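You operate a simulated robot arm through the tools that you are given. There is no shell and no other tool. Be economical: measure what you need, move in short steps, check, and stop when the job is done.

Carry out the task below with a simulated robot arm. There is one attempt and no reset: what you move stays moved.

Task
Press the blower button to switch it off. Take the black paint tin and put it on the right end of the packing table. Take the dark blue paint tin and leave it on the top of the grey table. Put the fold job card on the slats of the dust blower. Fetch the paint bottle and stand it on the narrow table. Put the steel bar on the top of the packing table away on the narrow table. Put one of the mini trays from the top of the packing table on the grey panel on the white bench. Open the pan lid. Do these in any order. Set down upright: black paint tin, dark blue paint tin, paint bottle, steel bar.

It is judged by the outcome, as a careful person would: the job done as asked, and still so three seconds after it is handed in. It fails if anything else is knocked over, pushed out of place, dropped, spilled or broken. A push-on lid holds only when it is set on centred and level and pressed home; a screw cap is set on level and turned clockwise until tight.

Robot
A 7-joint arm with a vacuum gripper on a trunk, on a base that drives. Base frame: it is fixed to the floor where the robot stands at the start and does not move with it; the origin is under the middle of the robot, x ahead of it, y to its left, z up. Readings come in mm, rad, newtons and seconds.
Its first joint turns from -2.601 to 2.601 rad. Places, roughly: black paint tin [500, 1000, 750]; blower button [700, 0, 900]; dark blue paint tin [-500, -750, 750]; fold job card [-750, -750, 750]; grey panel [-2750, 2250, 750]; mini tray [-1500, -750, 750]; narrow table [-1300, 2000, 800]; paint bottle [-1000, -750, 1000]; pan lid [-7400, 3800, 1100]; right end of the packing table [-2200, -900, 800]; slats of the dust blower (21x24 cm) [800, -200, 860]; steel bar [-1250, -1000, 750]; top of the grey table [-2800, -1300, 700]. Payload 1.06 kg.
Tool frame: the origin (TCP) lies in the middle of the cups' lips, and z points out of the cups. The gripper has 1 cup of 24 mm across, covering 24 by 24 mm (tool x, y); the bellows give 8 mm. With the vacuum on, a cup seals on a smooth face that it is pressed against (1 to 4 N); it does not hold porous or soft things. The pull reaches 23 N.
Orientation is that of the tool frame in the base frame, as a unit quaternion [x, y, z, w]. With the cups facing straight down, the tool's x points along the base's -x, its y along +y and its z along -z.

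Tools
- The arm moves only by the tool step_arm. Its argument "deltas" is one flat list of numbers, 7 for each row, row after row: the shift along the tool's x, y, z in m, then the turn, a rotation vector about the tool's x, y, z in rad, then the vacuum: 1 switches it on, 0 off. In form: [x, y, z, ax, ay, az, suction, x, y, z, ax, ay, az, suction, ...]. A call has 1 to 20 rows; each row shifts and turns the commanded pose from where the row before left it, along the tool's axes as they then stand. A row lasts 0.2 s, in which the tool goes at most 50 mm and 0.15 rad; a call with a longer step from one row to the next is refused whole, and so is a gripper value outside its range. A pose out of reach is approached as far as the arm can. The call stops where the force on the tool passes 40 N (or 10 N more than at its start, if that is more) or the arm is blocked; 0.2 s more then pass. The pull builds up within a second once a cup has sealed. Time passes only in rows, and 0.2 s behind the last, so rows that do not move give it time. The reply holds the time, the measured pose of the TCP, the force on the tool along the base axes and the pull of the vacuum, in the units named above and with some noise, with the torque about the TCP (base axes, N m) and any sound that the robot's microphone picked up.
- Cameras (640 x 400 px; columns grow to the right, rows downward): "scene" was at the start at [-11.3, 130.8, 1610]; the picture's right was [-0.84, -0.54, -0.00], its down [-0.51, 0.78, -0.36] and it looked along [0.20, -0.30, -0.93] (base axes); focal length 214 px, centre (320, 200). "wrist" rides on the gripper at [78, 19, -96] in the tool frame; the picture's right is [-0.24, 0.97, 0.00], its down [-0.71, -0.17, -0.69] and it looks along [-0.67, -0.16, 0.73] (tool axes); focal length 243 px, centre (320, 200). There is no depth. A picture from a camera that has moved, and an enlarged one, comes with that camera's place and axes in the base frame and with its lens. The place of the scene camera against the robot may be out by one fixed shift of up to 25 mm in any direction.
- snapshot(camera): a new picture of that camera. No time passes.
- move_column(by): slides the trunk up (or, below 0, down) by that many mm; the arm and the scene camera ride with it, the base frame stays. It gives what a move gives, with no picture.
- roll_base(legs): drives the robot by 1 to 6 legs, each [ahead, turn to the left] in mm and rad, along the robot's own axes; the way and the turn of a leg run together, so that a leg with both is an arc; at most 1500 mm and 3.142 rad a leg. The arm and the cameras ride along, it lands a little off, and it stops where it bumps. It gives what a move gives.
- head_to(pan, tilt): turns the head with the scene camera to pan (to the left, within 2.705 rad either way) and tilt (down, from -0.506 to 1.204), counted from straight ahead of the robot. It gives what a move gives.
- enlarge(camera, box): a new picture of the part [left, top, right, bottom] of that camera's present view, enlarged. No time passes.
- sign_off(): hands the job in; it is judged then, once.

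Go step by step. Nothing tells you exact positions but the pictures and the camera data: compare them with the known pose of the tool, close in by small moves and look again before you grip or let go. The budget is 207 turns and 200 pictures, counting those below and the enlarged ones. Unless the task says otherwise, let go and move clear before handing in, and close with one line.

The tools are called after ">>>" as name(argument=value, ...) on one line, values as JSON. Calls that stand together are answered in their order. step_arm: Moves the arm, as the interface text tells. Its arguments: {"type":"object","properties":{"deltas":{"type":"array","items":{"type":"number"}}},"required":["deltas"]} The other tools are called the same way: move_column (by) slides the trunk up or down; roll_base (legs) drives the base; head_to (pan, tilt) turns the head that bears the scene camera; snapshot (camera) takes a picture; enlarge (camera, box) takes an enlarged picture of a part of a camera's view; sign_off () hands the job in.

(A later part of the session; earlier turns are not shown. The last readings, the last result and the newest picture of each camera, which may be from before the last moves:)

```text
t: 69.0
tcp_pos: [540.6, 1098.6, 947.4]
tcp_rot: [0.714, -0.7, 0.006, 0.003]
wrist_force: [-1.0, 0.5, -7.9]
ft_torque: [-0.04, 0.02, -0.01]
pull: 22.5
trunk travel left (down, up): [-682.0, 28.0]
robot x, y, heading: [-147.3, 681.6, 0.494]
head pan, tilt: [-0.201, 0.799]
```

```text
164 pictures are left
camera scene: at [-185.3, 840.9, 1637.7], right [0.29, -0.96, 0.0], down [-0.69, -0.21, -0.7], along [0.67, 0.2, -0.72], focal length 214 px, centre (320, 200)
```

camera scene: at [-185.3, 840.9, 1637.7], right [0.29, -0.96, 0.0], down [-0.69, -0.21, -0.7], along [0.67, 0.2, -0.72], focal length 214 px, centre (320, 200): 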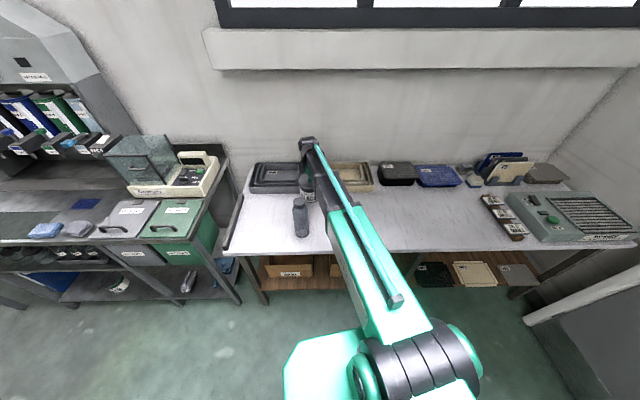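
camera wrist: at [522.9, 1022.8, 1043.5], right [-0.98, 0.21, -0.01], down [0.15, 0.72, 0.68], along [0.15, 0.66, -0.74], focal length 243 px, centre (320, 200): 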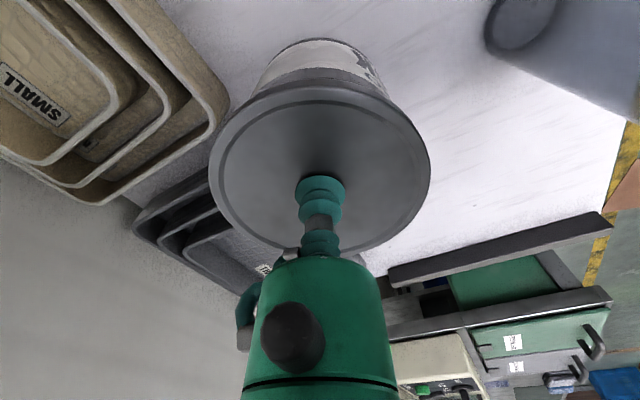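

Tin lifted (about 8 N). I'll raise and retract it, then reverse toward the packing table's far (right) end.

>>> step_arm(deltas=[0, 0, -0.05, 0, 0, 0, 1, 0, 0, -0.05, 0, 0, 0, 1, 0, 0, -0.05, 0, 0, 0, 1, 0, 0, -0.05, 0, 0, 0, 1, 0, 0, -0.05, 0, 0, 0, 1, 0.0185, 0.0317, 0, 0, 0, 0, 1, 0.0185, 0.0317, 0, 0, 0, 0, 1, 0.0185, 0.0317, 0, 0, 0, 0, 1, 0.0185, 0.0317, 0, 0, 0, 0, 1, 0.0185, 0.0317, 0, 0, 0, 0, 1, 0.0185, 0.0317, 0, 0, 0, 0, 1])

>>> head_to(pan=2.7, tilt=0.4)

>>> snapshot(camera="scene")

>>> head_to(pan=-2.7, tilt=0.4)

>>> snapshot(camera="scene")

```text
t: 71.4
tcp_pos: [350.5, 988.5, 1198.5]
tcp_rot: [0.714, -0.7, 0.008, 0.002]
wrist_force: [0.6, -0.8, -8.3]
ft_torque: [-0.02, 0.03, -0.02]
pull: 23.1
trunk travel left (down, up): [-682.0, 28.0]
robot x, y, heading: [-145.5, 680.2, 0.498]
head pan, tilt: [-0.201, 0.799]
```

```text
t: 74.0
tcp_pos: [351.6, 988.1, 1197.7]
tcp_rot: [0.714, -0.7, 0.007, 0.002]
wrist_force: [0.3, 0.4, -8.5]
ft_torque: [0.0, -0.01, 0.02]
pull: 23.4
trunk travel left (down, up): [-682.0, 28.0]
robot x, y, heading: [-145.6, 679.7, 0.495]
head pan, tilt: [2.7, 0.4]
```

```text
163 pictures are left
camera scene: at [-355.1, 813.2, 1672.9], right [-0.05, 1.0, 0.0], down [0.39, 0.02, -0.92], along [-0.92, -0.05, -0.39], focal length 214 px, centre (320, 200)
```

scene: 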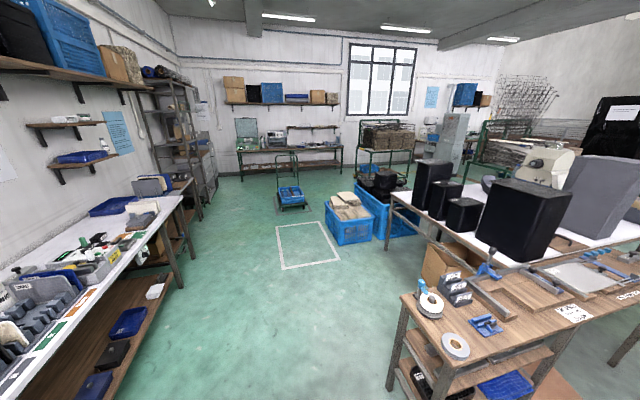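

```text
t: 78.2
tcp_pos: [352.2, 988.3, 1197.4]
tcp_rot: [0.714, -0.7, 0.006, 0.003]
wrist_force: [0.2, 0.8, -8.1]
ft_torque: [-0.03, 0.02, -0.03]
pull: 22.7
trunk travel left (down, up): [-682.0, 28.0]
robot x, y, heading: [-144.3, 677.9, 0.489]
head pan, tilt: [-2.7, 0.4]
```

```text
162 pictures are left
camera scene: at [-317.7, 743.3, 1672.9], right [-0.8, 0.6, 0.0], down [0.23, 0.31, -0.92], along [-0.55, -0.74, -0.39], focal length 214 px, centre (320, 200)
```

scene: 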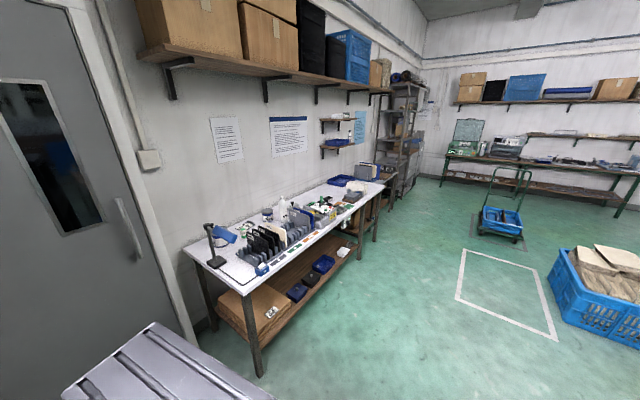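

Path is clear. Reversing in parallel with the packing table.

>>> roll_base(legs=[[0, -0.09], [-1300, 0]])

>>> head_to(pan=-2.0, tilt=0.6)

>>> snapshot(camera="scene")

```text
t: 85.2
tcp_pos: [-814.3, 436.2, 1198.1]
tcp_rot: [-0.683, 0.73, -0.006, -0.003]
wrist_force: [-0.1, 0.2, -8.7]
ft_torque: [0.01, 0.04, 0.02]
pull: 22.7
trunk travel left (down, up): [-682.0, 28.0]
robot x, y, heading: [-1335.4, 173.4, 0.4]
head pan, tilt: [-2.7, 0.4]
```

```text
t: 86.2
tcp_pos: [-814.2, 436.0, 1197.8]
tcp_rot: [-0.683, 0.73, -0.008, -0.003]
wrist_force: [-0.7, -0.5, -8.8]
ft_torque: [-0.02, -0.01, 0.0]
pull: 23.3
trunk travel left (down, up): [-682.0, 28.0]
robot x, y, heading: [-1335.5, 175.1, 0.402]
head pan, tilt: [-2.0, 0.6]
```

```text
161 pictures are left
camera scene: at [-1443.7, 232.4, 1654.7], right [-1.0, 0.03, 0.0], down [0.01, 0.56, -0.83], along [-0.02, -0.83, -0.56], focal length 214 px, centre (320, 200)
```

scene: 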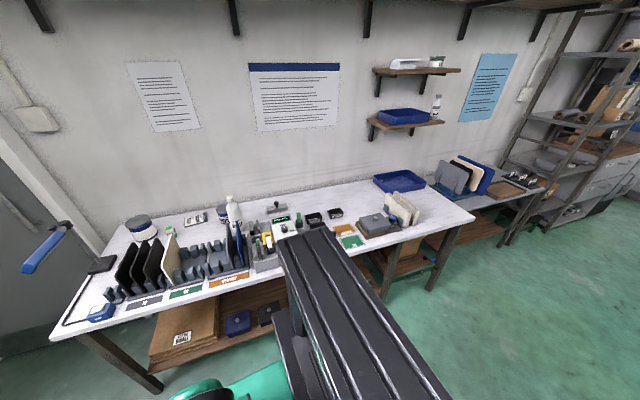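

>>> enlarge(camera="scene", box=[40, 180, 300, 340])

>>> enlarge(camera="scene", box=[300, 130, 560, 290])

```text
2.46 times, centred on (170, 260) of scene
camera zoom: at [-1443.7, 232.4, 1654.7], right [-1.0, 0.03, 0.0], down [0.01, 0.56, -0.83], along [-0.02, -0.83, -0.56], focal length 528 px, centre (689, 52)
```

zoom: 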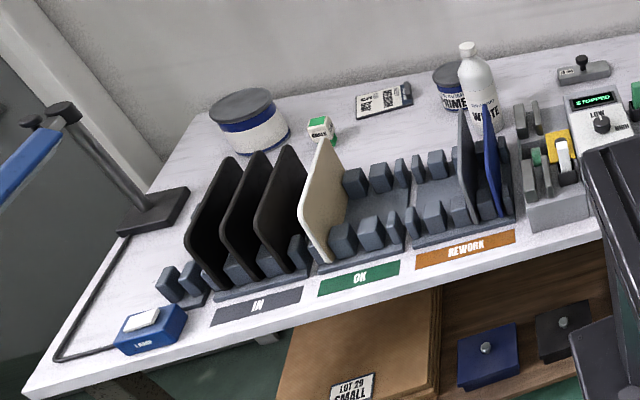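

```text
2.46 times, centred on (430, 210) of scene
camera zoom: at [-1443.7, 232.4, 1654.7], right [-1.0, 0.03, 0.0], down [0.01, 0.56, -0.83], along [-0.02, -0.83, -0.56], focal length 528 px, centre (49, 175)
```

zoom: 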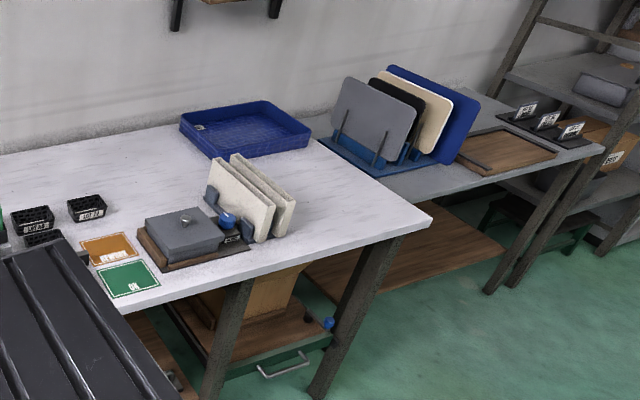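

Tin goes to the clear spot near (-2270, -970), between the beige cards and the right edge. I'll reverse further and then turn to face the table.

>>> roll_base(legs=[[-1269, 0], [0, -1.65]])

>>> head_to(pan=0.0, tilt=0.8)

>>> snapshot(camera="scene")

>>> snapshot(camera="wrist")

```text
t: 96.6
tcp_pos: [-2270.1, -869.3, 1197.7]
tcp_rot: [0.07, 0.998, -0.002, -0.008]
wrist_force: [0.6, -0.5, -9.0]
ft_torque: [0.02, 0.01, 0.0]
pull: 23.4
trunk travel left (down, up): [-682.0, 28.0]
robot x, y, heading: [-2488.8, -328.5, -1.239]
head pan, tilt: [-2.0, 0.6]
```

```text
t: 98.5
tcp_pos: [-2269.7, -867.7, 1198.0]
tcp_rot: [0.069, 0.998, -0.002, -0.008]
wrist_force: [-0.2, 0.8, -8.7]
ft_torque: [0.01, 0.01, 0.01]
pull: 22.3
trunk travel left (down, up): [-682.0, 28.0]
robot x, y, heading: [-2491.0, -328.6, -1.239]
head pan, tilt: [0.0, 0.799]
```

```text
158 pictures are left
camera scene: at [-2316.4, -299.3, 1637.7], right [-0.95, -0.32, 0.0], down [-0.23, 0.68, -0.7], along [0.23, -0.66, -0.72], focal length 214 px, centre (320, 200)
```

scene: 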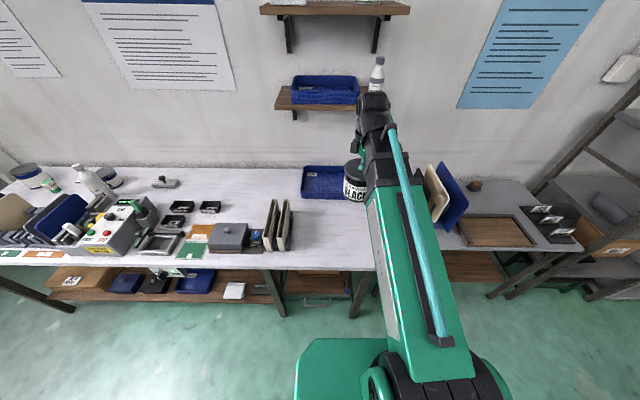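

```text
157 pictures are left
camera wrist: at [-2342.7, -838.1, 1293.6], right [0.37, 0.93, -0.01], down [0.69, -0.27, 0.68], along [0.63, -0.26, -0.74], focal length 243 px, centre (320, 200)
```

wrist: 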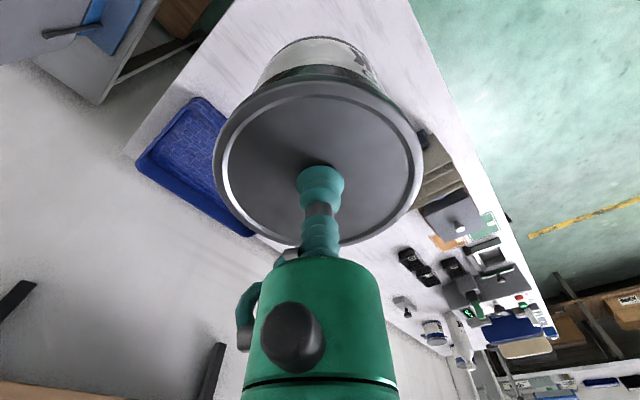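

The drop spot (-2265, -950) is clear: about 110 mm from the right edge and 168 mm from the blue tray. I'll move over and lower.

>>> step_arm(deltas=[-0.008, -0.04, 0, 0, 0, 0, 1, -0.008, -0.04, 0, 0, 0, 0, 1, 0, 0, 0.05, 0, 0, 0, 1, 0, 0, 0.05, 0, 0, 0, 1, 0, 0, 0.05, 0, 0, 0, 1, 0, 0, 0.05, 0, 0, 0, 1, 0, 0, 0.05, 0, 0, 0, 1])

>>> snapshot(camera="wrist")

>>> enlarge(camera="scene", box=[260, 100, 460, 290])

```text
t: 100.1
tcp_pos: [-2268.1, -952.6, 947.8]
tcp_rot: [0.069, 0.998, -0.002, -0.007]
wrist_force: [-0.6, -0.2, -7.8]
ft_torque: [0.02, 0.01, 0.03]
pull: 22.2
trunk travel left (down, up): [-682.0, 28.0]
robot x, y, heading: [-2490.7, -327.8, -1.241]
head pan, tilt: [0.0, 0.799]
```

```text
156 pictures are left
camera wrist: at [-2341.7, -920.5, 1043.0], right [0.37, 0.93, -0.01], down [0.69, -0.27, 0.68], along [0.63, -0.26, -0.74], focal length 243 px, centre (320, 200)
```

wrist: 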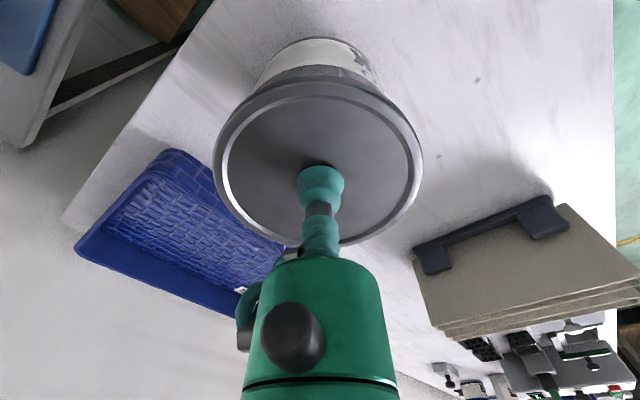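

```text
2.11 times, centred on (360, 195) of scene
camera zoom: at [-2316.3, -299.8, 1637.8], right [-0.95, -0.32, 0.0], down [-0.23, 0.68, -0.7], along [0.23, -0.66, -0.72], focal length 452 px, centre (236, 210)
```

zoom: 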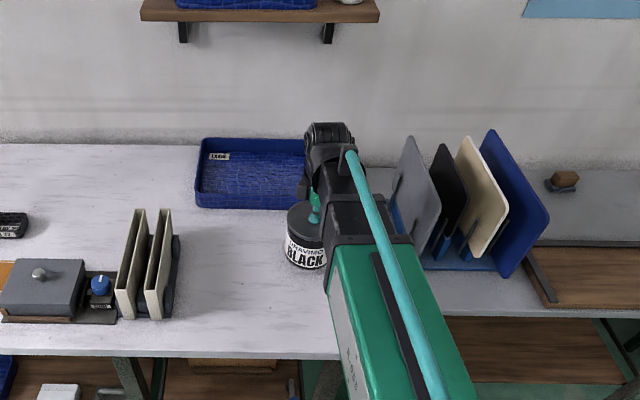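

>>> step_arm(deltas=[0, 0, 0.02, 0, 0, 0, 1, 0, 0, 0.02, 0, 0, 0, 1, 0, 0, 0.005, 0, 0, 0, 1, 0, 0, 0.005, 0, 0, 0, 1])

```text
t: 101.3
tcp_pos: [-2268.8, -951.4, 902.3]
tcp_rot: [0.069, 0.998, -0.005, -0.005]
wrist_force: [-0.5, -0.5, 23.5]
ft_torque: [0.15, 0.01, 0.0]
pull: 22.5
trunk travel left (down, up): [-682.0, 28.0]
robot x, y, heading: [-2494.6, -327.8, -1.243]
head pan, tilt: [0.0, 0.799]
stopped in row 4: the force on the tool passed its limit at 42 N (the readings are from after the stop); the commanded pose is now the measured one
```

Contact made; releasing and moving up.

>>> step_arm(deltas=[0, 0, -0.003, 0, 0, 0, 0, 0, 0, 0, 0, 0, 0, 0, 0, 0, 0, 0, 0, 0, 0, 0, 0, -0.01, 0, 0, 0, 0, 0, 0, -0.03, 0, 0, 0, 0, 0, 0, -0.05, 0, 0, 0, 0, 0, 0, -0.05, 0, 0, 0, 0, 0, 0, -0.05, 0, 0, 0, 0])

>>> snapshot(camera="wrist")

```text
t: 103.1
tcp_pos: [-2266.6, -952.3, 1093.2]
tcp_rot: [0.07, 0.998, -0.005, -0.007]
wrist_force: [0.9, -0.2, 0.1]
ft_torque: [-0.02, 0.0, -0.03]
pull: 0.0
trunk travel left (down, up): [-682.0, 28.0]
robot x, y, heading: [-2490.3, -325.4, -1.238]
head pan, tilt: [0.0, 0.799]
```

```text
154 pictures are left
camera wrist: at [-2340.2, -918.7, 1188.8], right [0.37, 0.93, -0.01], down [0.69, -0.26, 0.68], along [0.63, -0.26, -0.73], focal length 243 px, centre (320, 200)
```

wrist: 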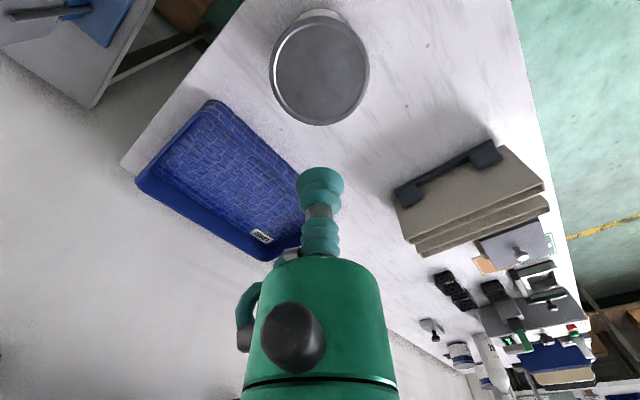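

The black tin stands well. While here I'll look at the grey table to find room for the dark blue tin.

>>> head_to(pan=-0.6, tilt=0.7)

>>> snapshot(camera="scene")

```text
t: 104.1
tcp_pos: [-2268.1, -950.8, 1091.6]
tcp_rot: [0.069, 0.998, -0.005, -0.006]
wrist_force: [0.1, -0.5, -0.5]
ft_torque: [0.01, 0.01, 0.0]
pull: 0.1
trunk travel left (down, up): [-682.0, 28.0]
robot x, y, heading: [-2490.2, -327.3, -1.242]
head pan, tilt: [-0.6, 0.7]
```

```text
153 pictures are left
camera scene: at [-2365.4, -304.4, 1646.0], right [-0.96, 0.27, 0.0], down [0.17, 0.62, -0.76], along [-0.2, -0.74, -0.64], focal length 214 px, centre (320, 200)
```

scene: 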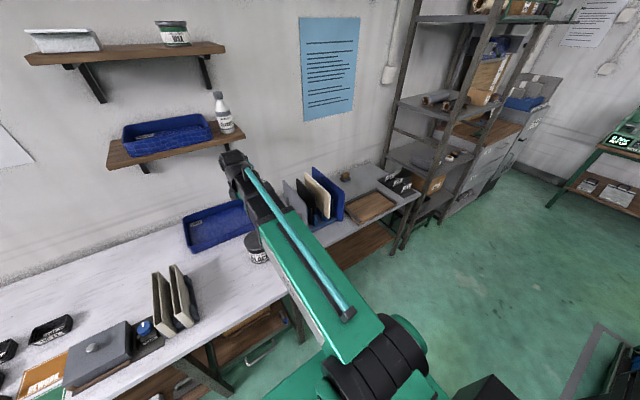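

>>> enlarge(camera="scene", box=[270, 150, 440, 260])

>>> enlarge(camera="scene", box=[10, 10, 250, 170])

```text
3.64 times, centred on (355, 205) of scene
camera zoom: at [-2365.4, -304.4, 1646.0], right [-0.96, 0.27, 0.0], down [0.17, 0.62, -0.76], along [-0.2, -0.74, -0.64], focal length 780 px, centre (193, 182)
```

zoom: 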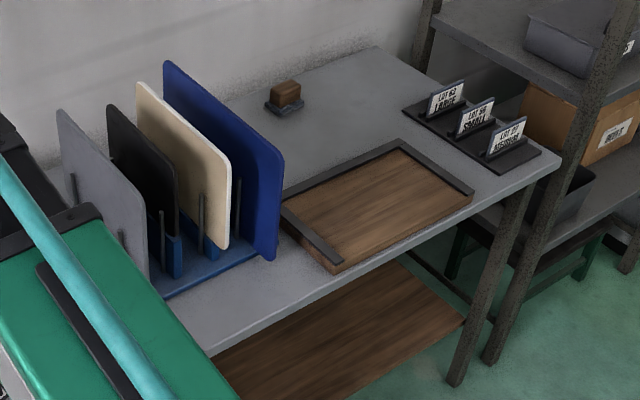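

```text
2.50 times, centred on (130, 90) of scene
camera zoom: at [-2365.4, -304.4, 1646.0], right [-0.96, 0.27, 0.0], down [0.17, 0.62, -0.76], along [-0.2, -0.74, -0.64], focal length 536 px, centre (795, 475)
```

zoom: 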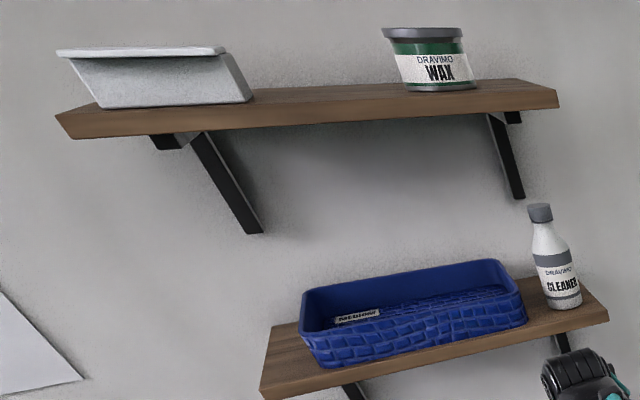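

A free spot exists on the grey table near (-3000, -1460). Now for the navy tin at the other end: retract the arm, turn left and drive along the table.

>>> step_arm(deltas=[0, 0, -0.04, 0, 0, 0, 0, 0, 0, -0.04, 0, 0, 0, 0, 0.02, 0.04, -0.04, 0, 0, 0, 0, 0.02, 0.04, 0, 0, 0, 0, 0])

>>> roll_base(legs=[[0, 1.47], [1475, 0]])

>>> head_to(pan=-1.4, tilt=0.7)

>>> snapshot(camera="scene")

```text
refused: row 3 steps farther than a row can; nothing moved
```

```text
t: 114.9
tcp_pos: [-437.4, 194.4, 1092.6]
tcp_rot: [-0.624, 0.782, -0.008, -0.002]
wrist_force: [0.1, -0.1, -0.5]
ft_torque: [-0.01, 0.01, -0.01]
pull: 0.0
trunk travel left (down, up): [-682.0, 28.0]
robot x, y, heading: [-1077.3, 19.6, 0.249]
head pan, tilt: [-0.6, 0.7]
```

```text
t: 116.0
tcp_pos: [-436.3, 195.5, 1092.0]
tcp_rot: [-0.624, 0.782, -0.007, -0.002]
wrist_force: [-0.4, -0.9, 0.5]
ft_torque: [0.02, 0.0, -0.02]
pull: 0.1
trunk travel left (down, up): [-682.0, 28.0]
robot x, y, heading: [-1076.2, 19.1, 0.249]
head pan, tilt: [-1.4, 0.7]
```

```text
150 pictures are left
camera scene: at [-1123.3, 105.7, 1646.0], right [-0.91, -0.41, 0.0], down [-0.26, 0.59, -0.77], along [0.31, -0.7, -0.64], focal length 214 px, centre (320, 200)
```

scene: 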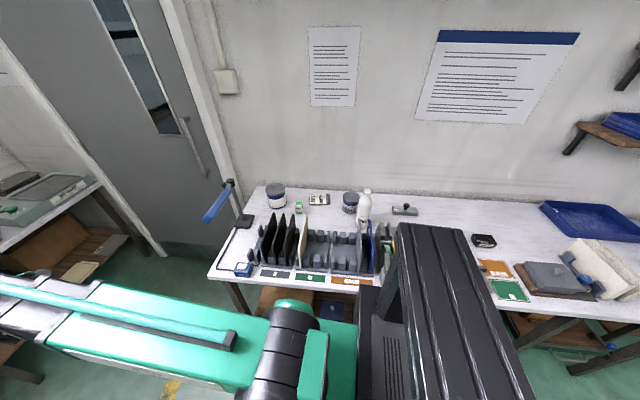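

All upright. The navy tin is near (-471, -704), with the lamp to its side and cards in front. I'll raise the arm first, drive 150 mm closer, then swing it right.

>>> step_arm(deltas=[0, 0, -0.04, 0, 0, 0, 0, 0, 0, -0.04, 0, 0, 0, 0, 0, 0, -0.04, 0, 0, 0, 0])

>>> roll_base(legs=[[150, 0.03]])

>>> step_arm(deltas=[0.0362, -0.0192, 0, 0, 0, 0.0646, 0, 0.0362, -0.0192, 0, 0, 0, 0.0646, 0, 0.0362, -0.0192, 0, 0, 0, 0.0646, 0, 0.0362, -0.0192, 0, 0, 0, 0.0646, 0, 0.0362, -0.0192, 0, 0, 0, 0.0646, 0, 0.0362, -0.0192, 0, 0, 0, 0.0646, 0, 0.0362, -0.0192, 0, 0, 0, 0.0646, 0, 0.0362, -0.0192, 0, 0, 0, 0.0646, 0, 0.0362, -0.0192, 0, 0, 0, 0.0646, 0, 0.0362, -0.0192, 0, 0, 0, 0.0646, 0])

```text
t: 116.8
tcp_pos: [-437.7, 195.9, 1213.1]
tcp_rot: [-0.623, 0.782, -0.008, -0.002]
wrist_force: [-1.1, -0.8, -0.3]
ft_torque: [0.02, 0.0, -0.01]
pull: 0.0
trunk travel left (down, up): [-682.0, 28.0]
robot x, y, heading: [-1077.3, 23.3, 0.248]
head pan, tilt: [-1.4, 0.7]
```

```text
t: 118.2
tcp_pos: [-297.2, 253.6, 1212.0]
tcp_rot: [-0.635, 0.772, -0.007, -0.002]
wrist_force: [-0.4, -0.5, 0.5]
ft_torque: [0.01, 0.03, 0.0]
pull: 0.0
trunk travel left (down, up): [-682.0, 28.0]
robot x, y, heading: [-929.7, 61.3, 0.269]
head pan, tilt: [-1.4, 0.7]
```

```text
t: 120.4
tcp_pos: [-298.6, -152.1, 1218.0]
tcp_rot: [-0.357, 0.934, -0.008, 0.001]
wrist_force: [-0.3, 0.0, 0.3]
ft_torque: [0.01, 0.01, 0.02]
pull: 0.0
trunk travel left (down, up): [-682.0, 28.0]
robot x, y, heading: [-930.4, 61.7, 0.277]
head pan, tilt: [-1.4, 0.7]
```

>>> step_arm(deltas=[0.0362, -0.0192, 0, 0, 0, 0.0646, 0, 0.0362, -0.0192, 0, 0, 0, 0.0646, 0, 0.0362, -0.0192, 0, 0, 0, 0.0646, 0, 0.0362, -0.0192, 0, 0, 0, 0.0646, 0, 0.0362, -0.0192, 0, 0, 0, 0.0646, 0, 0.0362, -0.0192, 0, 0, 0, 0.0646, 0, 0.0362, -0.0192, 0, 0, 0, 0.0646, 0, 0.0362, -0.0192, 0, 0, 0, 0.0646, 0, 0.0362, -0.0192, 0, 0, 0, 0.0646, 0, 0.0362, -0.0192, 0, 0, 0, 0.0646, 0])

>>> snapshot(camera="wrist")

>>> snapshot(camera="scene")

```text
t: 122.6
tcp_pos: [-539.8, -473.6, 1218.4]
tcp_rot: [-0.041, 0.999, -0.007, 0.004]
wrist_force: [-0.2, -0.8, -0.4]
ft_torque: [0.02, -0.01, 0.01]
pull: 0.2
trunk travel left (down, up): [-682.0, 28.0]
robot x, y, heading: [-930.7, 61.2, 0.278]
head pan, tilt: [-1.4, 0.7]
```

```text
149 pictures are left
camera wrist: at [-619.8, -458.3, 1313.5], right [0.15, 0.99, -0.01], down [0.71, -0.1, 0.69], along [0.68, -0.11, -0.72], focal length 243 px, centre (320, 200)
```

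wrist: 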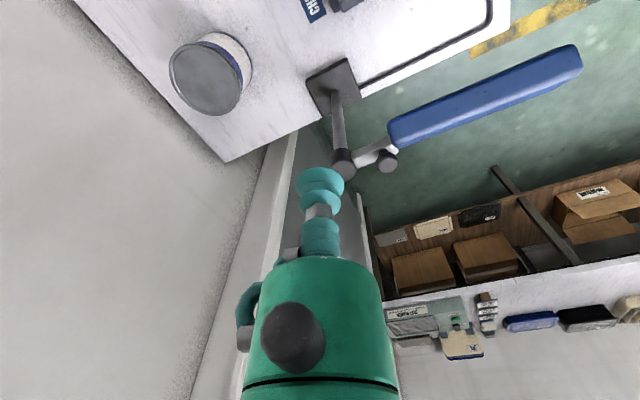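

```text
148 pictures are left
camera scene: at [-981.5, 142.3, 1646.0], right [-0.9, -0.43, 0.0], down [-0.28, 0.58, -0.76], along [0.33, -0.69, -0.64], focal length 214 px, centre (320, 200)
```

scene: 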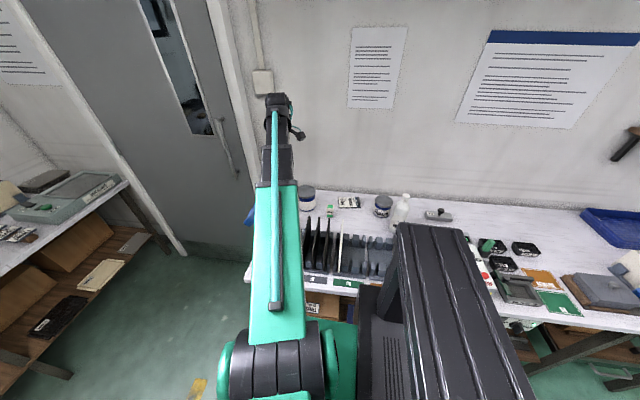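

>>> step_arm(deltas=[-0.002, -0.048, 0, 0, 0, 0, 0, -0.002, -0.048, 0, 0, 0, 0, 0, -0.002, -0.048, 0, 0, 0, 0, 0, -0.002, -0.048, 0, 0, 0, 0, 0, 0, 0, 0.04, 0, 0, 0, 0, 0, 0, 0.04, 0, 0, 0, 0])

>>> snapshot(camera="wrist")

```text
t: 124.0
tcp_pos: [-513.3, -663.8, 1141.9]
tcp_rot: [-0.043, 0.999, -0.007, 0.004]
wrist_force: [-0.9, -0.4, 0.7]
ft_torque: [0.02, 0.01, -0.01]
pull: 0.0
trunk travel left (down, up): [-682.0, 28.0]
robot x, y, heading: [-930.4, 61.4, 0.281]
head pan, tilt: [-1.4, 0.7]
```

```text
147 pictures are left
camera wrist: at [-593.5, -650.1, 1236.4], right [0.15, 0.99, -0.01], down [0.71, -0.1, 0.69], along [0.68, -0.11, -0.72], focal length 243 px, centre (320, 200)
```

wrist: 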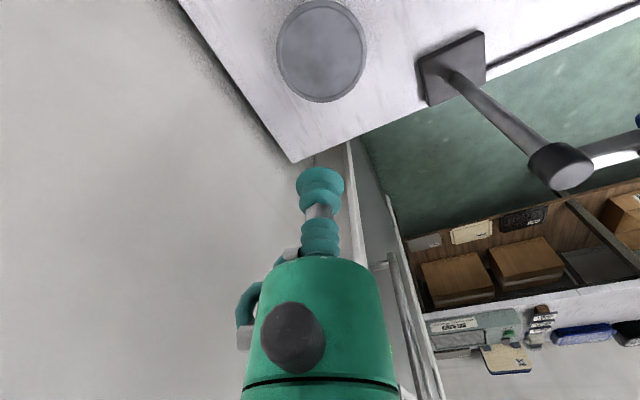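

>>> step_arm(deltas=[0.007, 0, 0.05, 0, 0, 0, 0, 0, 0, 0.05, 0, 0, 0, 0, 0, 0, 0.05, 0, 0, 0, 0, 0, 0, 0.05, 0, 0, 0, 0, 0, 0, 0.015, 0, 0, 0, 0])

>>> snapshot(camera="wrist")

```text
refused: row 1 steps farther than a row can; nothing moved
```

```text
146 pictures are left
camera wrist: at [-593.5, -650.1, 1236.4], right [0.15, 0.99, -0.01], down [0.71, -0.1, 0.69], along [0.68, -0.11, -0.72], focal length 243 px, centre (320, 200)
```

wrist: 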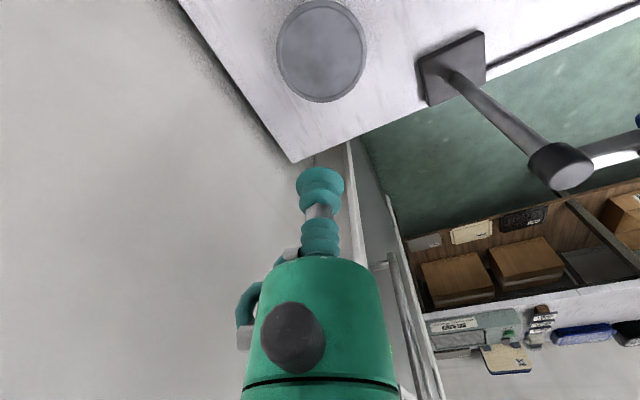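

>>> step_arm(deltas=[0.007, 0, 0.04, 0, 0, 0, 0, 0, 0, 0.045, 0, 0, 0, 0, 0, 0, 0.045, 0, 0, 0, 0, 0, 0, 0.045, 0, 0, 0, 0, 0, 0, 0.03, 0, 0, 0, 0])

>>> snapshot(camera="wrist")

```text
t: 125.2
tcp_pos: [-518.6, -667.7, 937.7]
tcp_rot: [-0.042, 0.999, -0.007, 0.004]
wrist_force: [0.0, -0.3, 0.3]
ft_torque: [-0.03, -0.03, 0.01]
pull: 0.1
trunk travel left (down, up): [-682.0, 28.0]
robot x, y, heading: [-932.1, 60.4, 0.281]
head pan, tilt: [-1.4, 0.7]
```

```text
145 pictures are left
camera wrist: at [-598.6, -653.2, 1031.1], right [0.15, 0.99, -0.01], down [0.71, -0.1, 0.69], along [0.68, -0.11, -0.72], focal length 243 px, centre (320, 200)
```

wrist: 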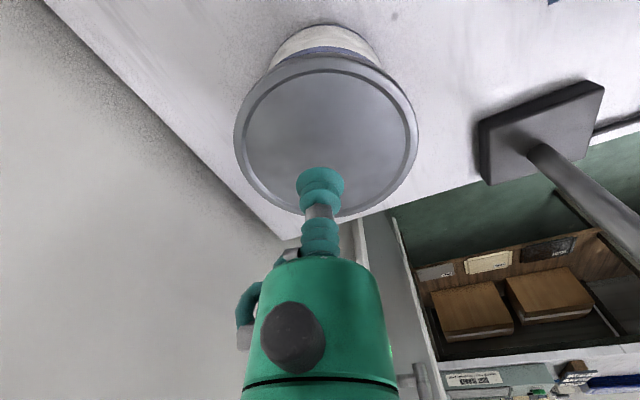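

>>> step_arm(deltas=[0.004, 0.0045, 0.02, 0, 0, 0, 1, 0, 0, 0.006, 0, 0, 0, 1, 0, 0, 0.003, 0, 0, 0, 1, 0, 0, 0.003, 0, 0, 0, 1])

```text
t: 126.2
tcp_pos: [-522.1, -662.7, 907.7]
tcp_rot: [-0.042, 0.999, -0.008, 0.005]
wrist_force: [5.4, -6.4, 17.4]
ft_torque: [0.15, 0.11, -0.04]
pull: 23.0
trunk travel left (down, up): [-682.0, 28.0]
robot x, y, heading: [-939.1, 61.6, 0.274]
head pan, tilt: [-1.4, 0.7]
```

Sealed on the navy tin. Lifting straight up.

>>> step_arm(deltas=[0, 0, -0.005, 0, 0, 0, 1, 0, 0, -0.01, 0, 0, 0, 1, 0, 0, -0.03, 0, 0, 0, 1, 0, 0, -0.05, 0, 0, 0, 1, 0, 0, -0.05, 0, 0, 0, 1, 0, 0, -0.05, 0, 0, 0, 1, 0, 0, -0.05, 0, 0, 0, 1, 0, 0, -0.05, 0, 0, 0, 1, 0, 0, -0.03, 0, 0, 0, 1])

>>> snapshot(camera="wrist")

```text
t: 128.2
tcp_pos: [-526.0, -659.9, 1231.2]
tcp_rot: [-0.043, 0.999, -0.006, 0.003]
wrist_force: [-0.7, 0.2, -8.5]
ft_torque: [0.04, 0.06, -0.01]
pull: 23.2
trunk travel left (down, up): [-682.0, 28.0]
robot x, y, heading: [-931.4, 60.6, 0.277]
head pan, tilt: [-1.4, 0.7]
```

```text
144 pictures are left
camera wrist: at [-605.9, -645.1, 1325.5], right [0.15, 0.99, -0.01], down [0.71, -0.1, 0.69], along [0.68, -0.11, -0.72], focal length 243 px, centre (320, 200)
```

wrist: 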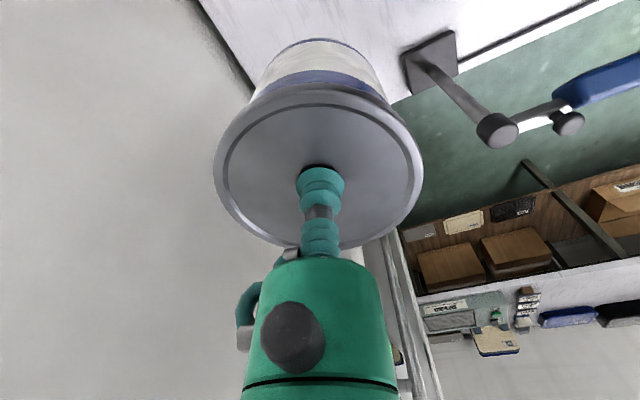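

>>> step_arm(deltas=[0.019, 0.0418, 0, 0, 0, 0, 1, 0.019, 0.0418, 0, 0, 0, 0, 1, 0.019, 0.0418, 0, 0, 0, 0, 1, 0.019, 0.0418, 0, 0, 0, 0, 1, 0.019, 0.0418, 0, 0, 0, 0, 1])

>>> roll_base(legs=[[-100, -0.05], [-1450, 0]])

```text
t: 129.4
tcp_pos: [-638.6, -458.2, 1228.5]
tcp_rot: [-0.042, 0.999, -0.006, 0.004]
wrist_force: [-0.9, 0.1, -7.8]
ft_torque: [0.11, 0.12, -0.01]
pull: 22.9
trunk travel left (down, up): [-682.0, 28.0]
robot x, y, heading: [-934.4, 61.7, 0.278]
head pan, tilt: [-1.4, 0.7]
```

```text
t: 137.4
tcp_pos: [-2177.6, -822.4, 1227.1]
tcp_rot: [-0.016, 1.0, -0.007, 0.004]
wrist_force: [0.1, -0.4, -8.5]
ft_torque: [0.02, 0.06, -0.01]
pull: 22.4
trunk travel left (down, up): [-682.0, 28.0]
robot x, y, heading: [-2446.9, -288.2, 0.222]
head pan, tilt: [-1.4, 0.7]
```

>>> roll_base(legs=[[0, 0.317], [-900, 0]])

>>> snapshot(camera="scene")

>>> snapshot(camera="wrist")

```text
t: 143.1
tcp_pos: [-2793.7, -1174.9, 1228.8]
tcp_rot: [-0.175, 0.985, -0.006, 0.005]
wrist_force: [-0.1, 0.2, -9.0]
ft_torque: [0.02, 0.05, -0.01]
pull: 22.2
trunk travel left (down, up): [-682.0, 28.0]
robot x, y, heading: [-3212.3, -752.3, 0.544]
head pan, tilt: [-1.4, 0.7]
```

```text
143 pictures are left
camera scene: at [-3281.6, -686.5, 1646.0], right [-0.76, -0.65, 0.0], down [-0.42, 0.49, -0.76], along [0.5, -0.58, -0.64], focal length 214 px, centre (320, 200)
```

scene: 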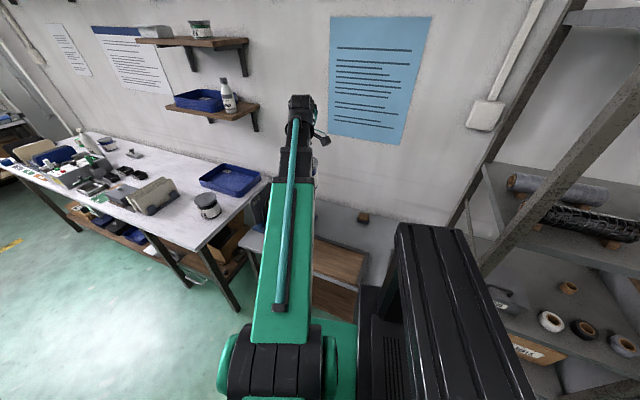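

```text
142 pictures are left
camera wrist: at [-2875.4, -1182.5, 1321.3], right [-0.11, 0.99, -0.01], down [0.72, 0.09, 0.69], along [0.69, 0.07, -0.72], focal length 243 px, centre (320, 200)
```

wrist: 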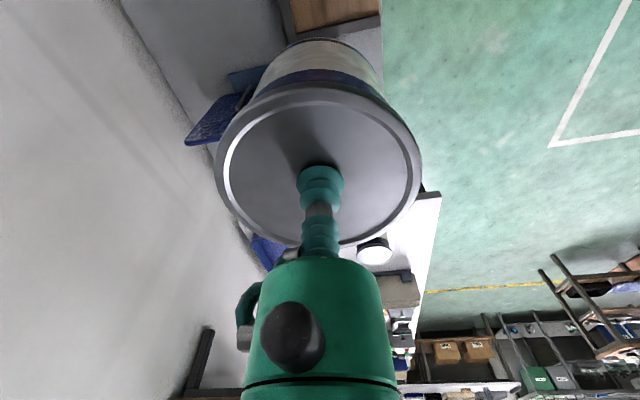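

>>> step_arm(deltas=[0.03, -0.0138, 0, 0, 0, 0.055, 1, 0.03, -0.0138, 0, 0, 0, 0.055, 1, 0.03, -0.0138, 0, 0, 0, 0.055, 1, 0.03, -0.0138, 0, 0, 0, 0.055, 1, 0.03, -0.0138, 0, 0, 0, 0.055, 1, 0.03, -0.0138, 0, 0, 0, 0.055, 1, 0.03, -0.0138, 0, 0, 0, 0.055, 1, 0.03, -0.0138, 0, 0, 0, 0.055, 1, 0.03, -0.0138, 0, 0, 0, 0.055, 1])

>>> snapshot(camera="wrist")

>>> head_to(pan=-1.7, tilt=0.7)

>>> snapshot(camera="scene")

```text
t: 145.1
tcp_pos: [-3045.0, -1331.1, 1224.6]
tcp_rot: [0.072, 0.997, -0.005, 0.007]
wrist_force: [0.3, -0.7, -7.6]
ft_torque: [0.04, 0.09, -0.04]
pull: 22.8
trunk travel left (down, up): [-682.0, 28.0]
robot x, y, heading: [-3211.7, -751.0, 0.544]
head pan, tilt: [-1.4, 0.7]
```

```text
141 pictures are left
camera wrist: at [-3120.6, -1299.9, 1319.5], right [0.37, 0.93, -0.01], down [0.67, -0.26, 0.7], along [0.64, -0.26, -0.72], focal length 243 px, centre (320, 200)
```

wrist: 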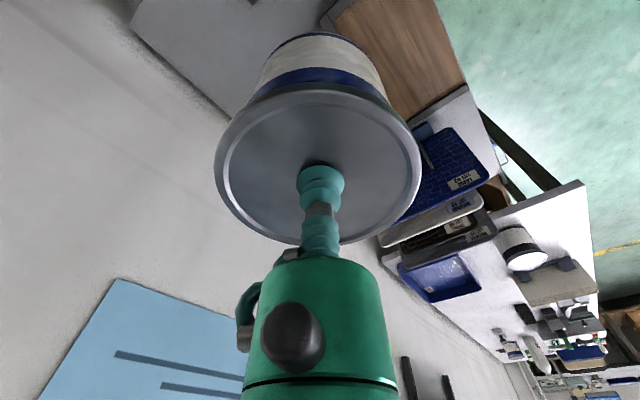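

```text
t: 145.9
tcp_pos: [-3042.9, -1330.4, 1226.7]
tcp_rot: [0.071, 0.997, -0.005, 0.005]
wrist_force: [0.0, 1.5, -8.4]
ft_torque: [0.05, 0.06, -0.04]
pull: 23.3
trunk travel left (down, up): [-682.0, 28.0]
robot x, y, heading: [-3217.7, -751.2, 0.545]
head pan, tilt: [-1.7, 0.7]
```

```text
140 pictures are left
camera scene: at [-3302.9, -700.0, 1646.0], right [-0.92, -0.4, 0.0], down [-0.26, 0.59, -0.76], along [0.31, -0.7, -0.64], focal length 214 px, centre (320, 200)
```

scene: 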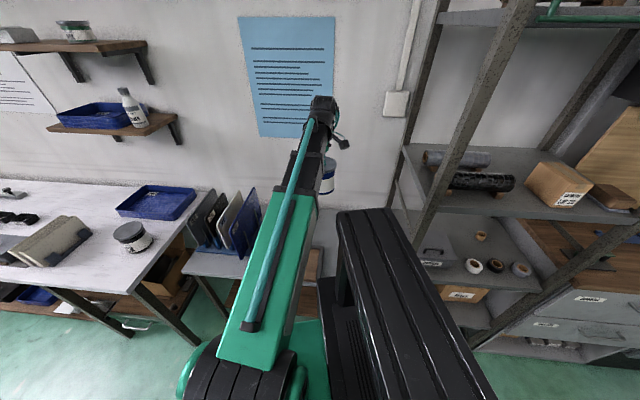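

>>> step_arm(deltas=[-0.018, -0.038, 0, 0, 0, 0, 1, -0.018, -0.038, 0, 0, 0, 0, 1, -0.018, -0.038, 0, 0, 0, 0, 1, 0, 0, 0.05, 0, 0, 0, 1, 0, 0, 0.05, 0, 0, 0, 1, 0, 0, 0.05, 0, 0, 0, 1])

>>> snapshot(camera="wrist")

>>> enlarge(camera="scene", box=[180, 120, 430, 300])

```text
t: 147.3
tcp_pos: [-3002.8, -1455.4, 1077.3]
tcp_rot: [0.072, 0.997, -0.006, 0.006]
wrist_force: [0.1, -0.1, -8.9]
ft_torque: [0.02, 0.05, 0.04]
pull: 23.1
trunk travel left (down, up): [-682.0, 28.0]
robot x, y, heading: [-3213.2, -749.5, 0.543]
head pan, tilt: [-1.7, 0.7]
```

```text
139 pictures are left
camera wrist: at [-3080.0, -1424.1, 1171.4], right [0.37, 0.93, -0.01], down [0.67, -0.26, 0.69], along [0.64, -0.26, -0.72], focal length 243 px, centre (320, 200)
```

wrist: 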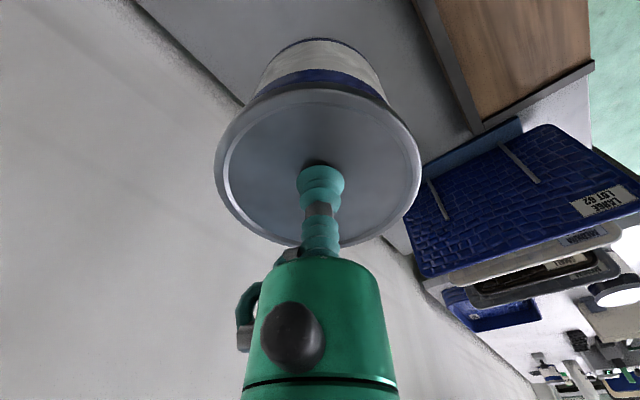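

```text
2.22 times, centred on (305, 210) of scene
camera zoom: at [-3302.8, -700.6, 1646.1], right [-0.92, -0.4, 0.0], down [-0.26, 0.59, -0.76], along [0.31, -0.7, -0.64], focal length 477 px, centre (353, 178)
```

zoom: 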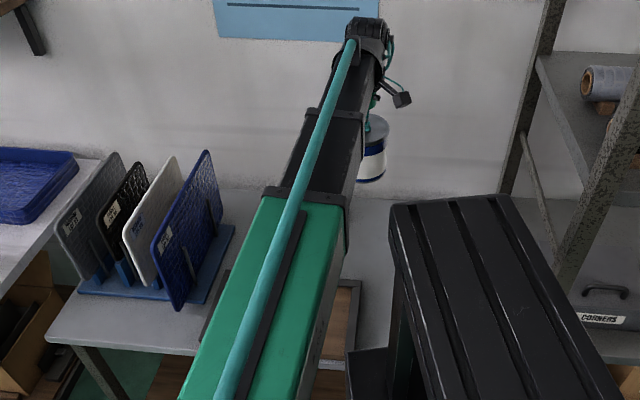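

>>> step_arm(deltas=[0.0086, 0.0038, 0.04, 0, 0, 0, 1, 0, 0, 0.04, 0, 0, 0, 1, 0, 0, 0.04, 0, 0, 0, 1, 0, 0, 0.03, 0, 0, 0, 1])

>>> snapshot(camera="wrist")

>>> enlarge(camera="scene", box=[180, 120, 430, 300])

```text
t: 148.3
tcp_pos: [-3011.1, -1451.9, 927.9]
tcp_rot: [0.071, 0.997, -0.004, 0.006]
wrist_force: [-0.3, -0.3, -8.9]
ft_torque: [0.05, 0.09, -0.02]
pull: 23.5
trunk travel left (down, up): [-682.0, 28.0]
robot x, y, heading: [-3214.6, -755.1, 0.542]
head pan, tilt: [-1.7, 0.7]
```

```text
137 pictures are left
camera wrist: at [-3086.7, -1419.9, 1022.2], right [0.37, 0.93, -0.01], down [0.67, -0.26, 0.7], along [0.64, -0.26, -0.72], focal length 243 px, centre (320, 200)
```

wrist: 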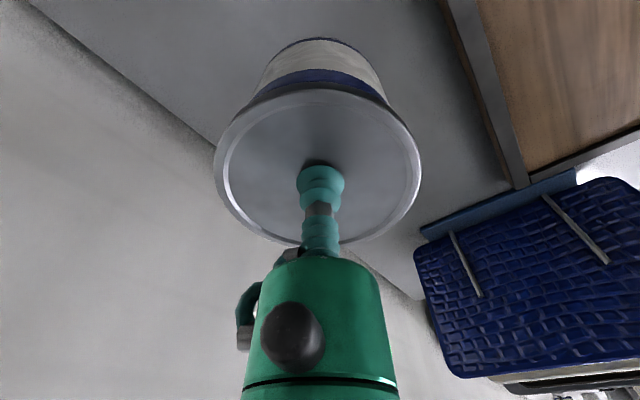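

```text
2.22 times, centred on (305, 210) of scene
camera zoom: at [-3302.9, -700.5, 1646.1], right [-0.92, -0.4, 0.0], down [-0.26, 0.59, -0.76], along [0.31, -0.7, -0.64], focal length 477 px, centre (353, 178)
```

zoom: 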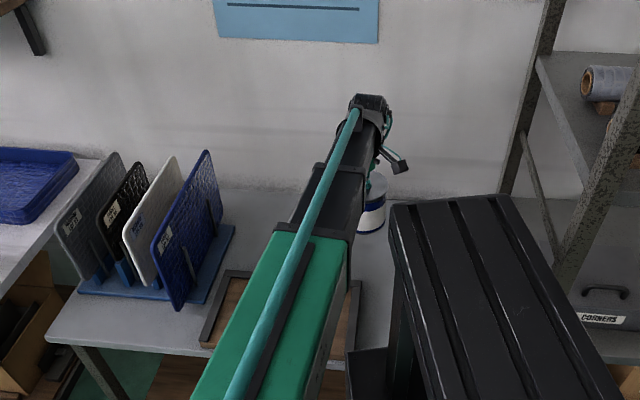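

>>> step_arm(deltas=[0, 0, 0.01, 0, 0, 0, 1, 0, 0, 0.01, 0, 0, 0, 1, 0, 0, 0.008, 0, 0, 0, 1, 0, 0, 0.006, 0, 0, 0, 1, 0, 0, 0.006, 0, 0, 0, 1, 0, 0, 0.006, 0, 0, 0, 1, 0, 0, 0.006, 0, 0, 0, 1, 0, 0, 0.006, 0, 0, 0, 1, 0, 0, 0.006, 0, 0, 0, 1, 0, 0, 0.006, 0, 0, 0, 1])

```text
t: 150.5
tcp_pos: [-3009.6, -1452.8, 858.6]
tcp_rot: [0.071, 0.997, -0.005, 0.006]
wrist_force: [0.6, 0.1, -8.3]
ft_torque: [0.05, 0.08, -0.03]
pull: 22.8
trunk travel left (down, up): [-682.0, 28.0]
robot x, y, heading: [-3213.8, -750.6, 0.543]
head pan, tilt: [-1.7, 0.7]
```

>>> step_arm(deltas=[0, 0, 0.006, 0, 0, 0, 1, 0, 0, 0.006, 0, 0, 0, 1, 0, 0, 0.006, 0, 0, 0, 1, 0, 0, 0.006, 0, 0, 0, 1, 0, 0, 0.006, 0, 0, 0, 1, 0, 0, 0.006, 0, 0, 0, 1, 0, 0, 0.006, 0, 0, 0, 1, 0, 0, 0.006, 0, 0, 0, 1, 0, 0, 0.006, 0, 0, 0, 1, 0, 0, 0.006, 0, 0, 0, 1])

>>> snapshot(camera="wrist")

```text
t: 152.2
tcp_pos: [-3009.4, -1452.8, 822.5]
tcp_rot: [0.071, 0.997, -0.009, 0.008]
wrist_force: [-1.6, 1.9, 20.1]
ft_torque: [0.11, 0.12, -0.02]
pull: 22.7
trunk travel left (down, up): [-682.0, 28.0]
robot x, y, heading: [-3217.1, -752.6, 0.541]
head pan, tilt: [-1.7, 0.7]
stopped in row 8: the force on the tool passed its limit at 47 N (the readings are from after the stop); the commanded pose is now the measured one
```

```text
135 pictures are left
camera wrist: at [-3085.2, -1419.7, 915.0], right [0.37, 0.93, -0.01], down [0.67, -0.26, 0.7], along [0.65, -0.27, -0.72], focal length 243 px, centre (320, 200)
```

wrist: 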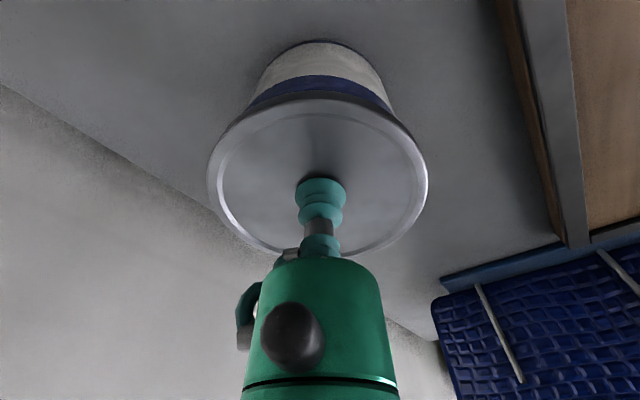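

Tin touches down on the grey table. Releasing and lifting away.

>>> step_arm(deltas=[0, 0, -0.003, 0, 0, 0, 0, 0, 0, 0, 0, 0, 0, 0, 0, 0, 0, 0, 0, 0, 0, 0, 0, -0.01, 0, 0, 0, 0, 0, 0, -0.03, 0, 0, 0, 0, 0, 0, -0.05, 0, 0, 0, 0, 0, 0, -0.05, 0, 0, 0, 0, 0, 0, -0.05, 0, 0, 0, 0, 0, 0, -0.05, 0, 0, 0, 0, 0, 0, -0.05, 0, 0, 0, 0, 0, 0, -0.05, 0, 0, 0, 0, 0, 0, -0.05, 0, 0, 0, 0])

>>> snapshot(camera="wrist")

```text
t: 154.8
tcp_pos: [-3014.3, -1447.5, 1211.5]
tcp_rot: [0.071, 0.997, -0.008, 0.008]
wrist_force: [0.2, -0.8, 0.2]
ft_torque: [0.01, -0.03, -0.01]
pull: 0.1
trunk travel left (down, up): [-682.0, 28.0]
robot x, y, heading: [-3210.5, -754.9, 0.543]
head pan, tilt: [-1.7, 0.7]
```

```text
134 pictures are left
camera wrist: at [-3089.2, -1414.9, 1305.1], right [0.37, 0.93, -0.01], down [0.67, -0.26, 0.7], along [0.65, -0.27, -0.72], focal length 243 px, centre (320, 200)
```

wrist: 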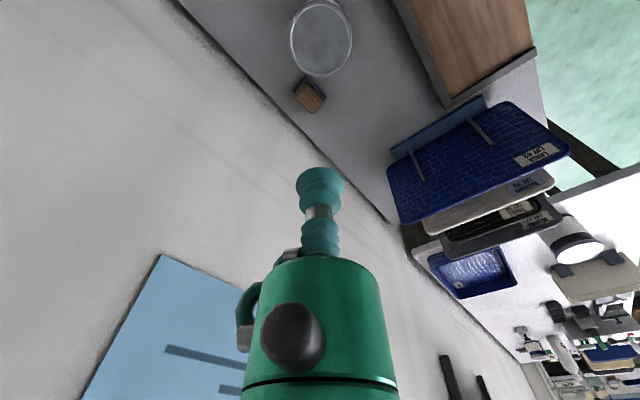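

Navy tin stands fine and the brick is untouched. Next, retract and drive to the mini trays.

>>> step_arm(deltas=[0.0163, 0.0364, 0, 0, 0, 0, 0, 0.0163, 0.0364, 0, 0, 0, 0, 0, 0.0163, 0.0364, 0, 0, 0, 0, 0])

>>> roll_base(legs=[[700, 0], [0, -0.245], [870, 0]])

>>> head_to(pan=-1.2, tilt=0.8)

>>> snapshot(camera="scene")

>>> snapshot(camera="wrist")

```text
t: 155.6
tcp_pos: [-3047.9, -1330.7, 1209.0]
tcp_rot: [0.072, 0.997, -0.008, 0.007]
wrist_force: [-0.3, 0.0, 0.5]
ft_torque: [-0.01, 0.01, -0.01]
pull: 0.0
trunk travel left (down, up): [-682.0, 28.0]
robot x, y, heading: [-3217.2, -749.7, 0.54]
head pan, tilt: [-1.7, 0.7]
```

```text
t: 164.4
tcp_pos: [-1766.6, -734.0, 1208.7]
tcp_rot: [0.191, 0.982, -0.008, 0.005]
wrist_force: [0.1, 0.5, 0.1]
ft_torque: [0.04, -0.02, 0.01]
pull: 0.0
trunk travel left (down, up): [-682.0, 28.0]
robot x, y, heading: [-1790.0, -133.3, 0.307]
head pan, tilt: [-1.7, 0.7]
```

```text
t: 165.3
tcp_pos: [-1765.7, -735.8, 1209.6]
tcp_rot: [0.191, 0.982, -0.008, 0.005]
wrist_force: [0.0, -0.2, 0.1]
ft_torque: [-0.01, 0.03, 0.01]
pull: 0.0
trunk travel left (down, up): [-682.0, 28.0]
robot x, y, heading: [-1791.0, -133.5, 0.302]
head pan, tilt: [-1.201, 0.799]
```

```text
133 pictures are left
camera scene: at [-1830.7, -37.4, 1637.8], right [-0.78, -0.62, 0.0], down [-0.45, 0.56, -0.7], along [0.43, -0.55, -0.72], focal length 214 px, centre (320, 200)
```

scene: 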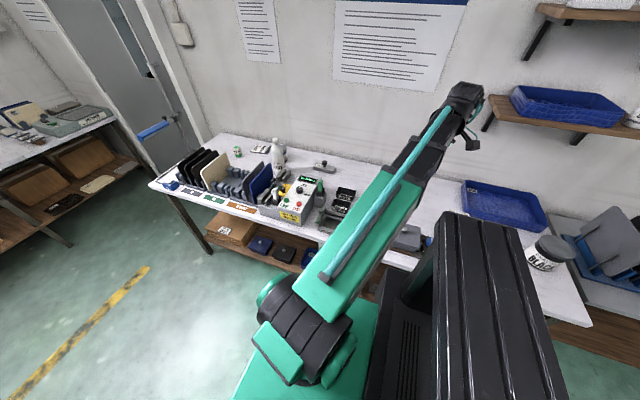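

```text
132 pictures are left
camera wrist: at [-1832.8, -685.3, 1302.6], right [0.58, 0.81, -0.01], down [0.59, -0.41, 0.7], along [0.56, -0.41, -0.72], focal length 243 px, centre (320, 200)
```

wrist: 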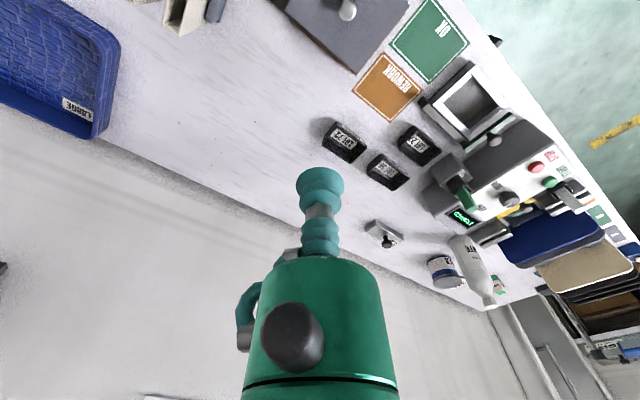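

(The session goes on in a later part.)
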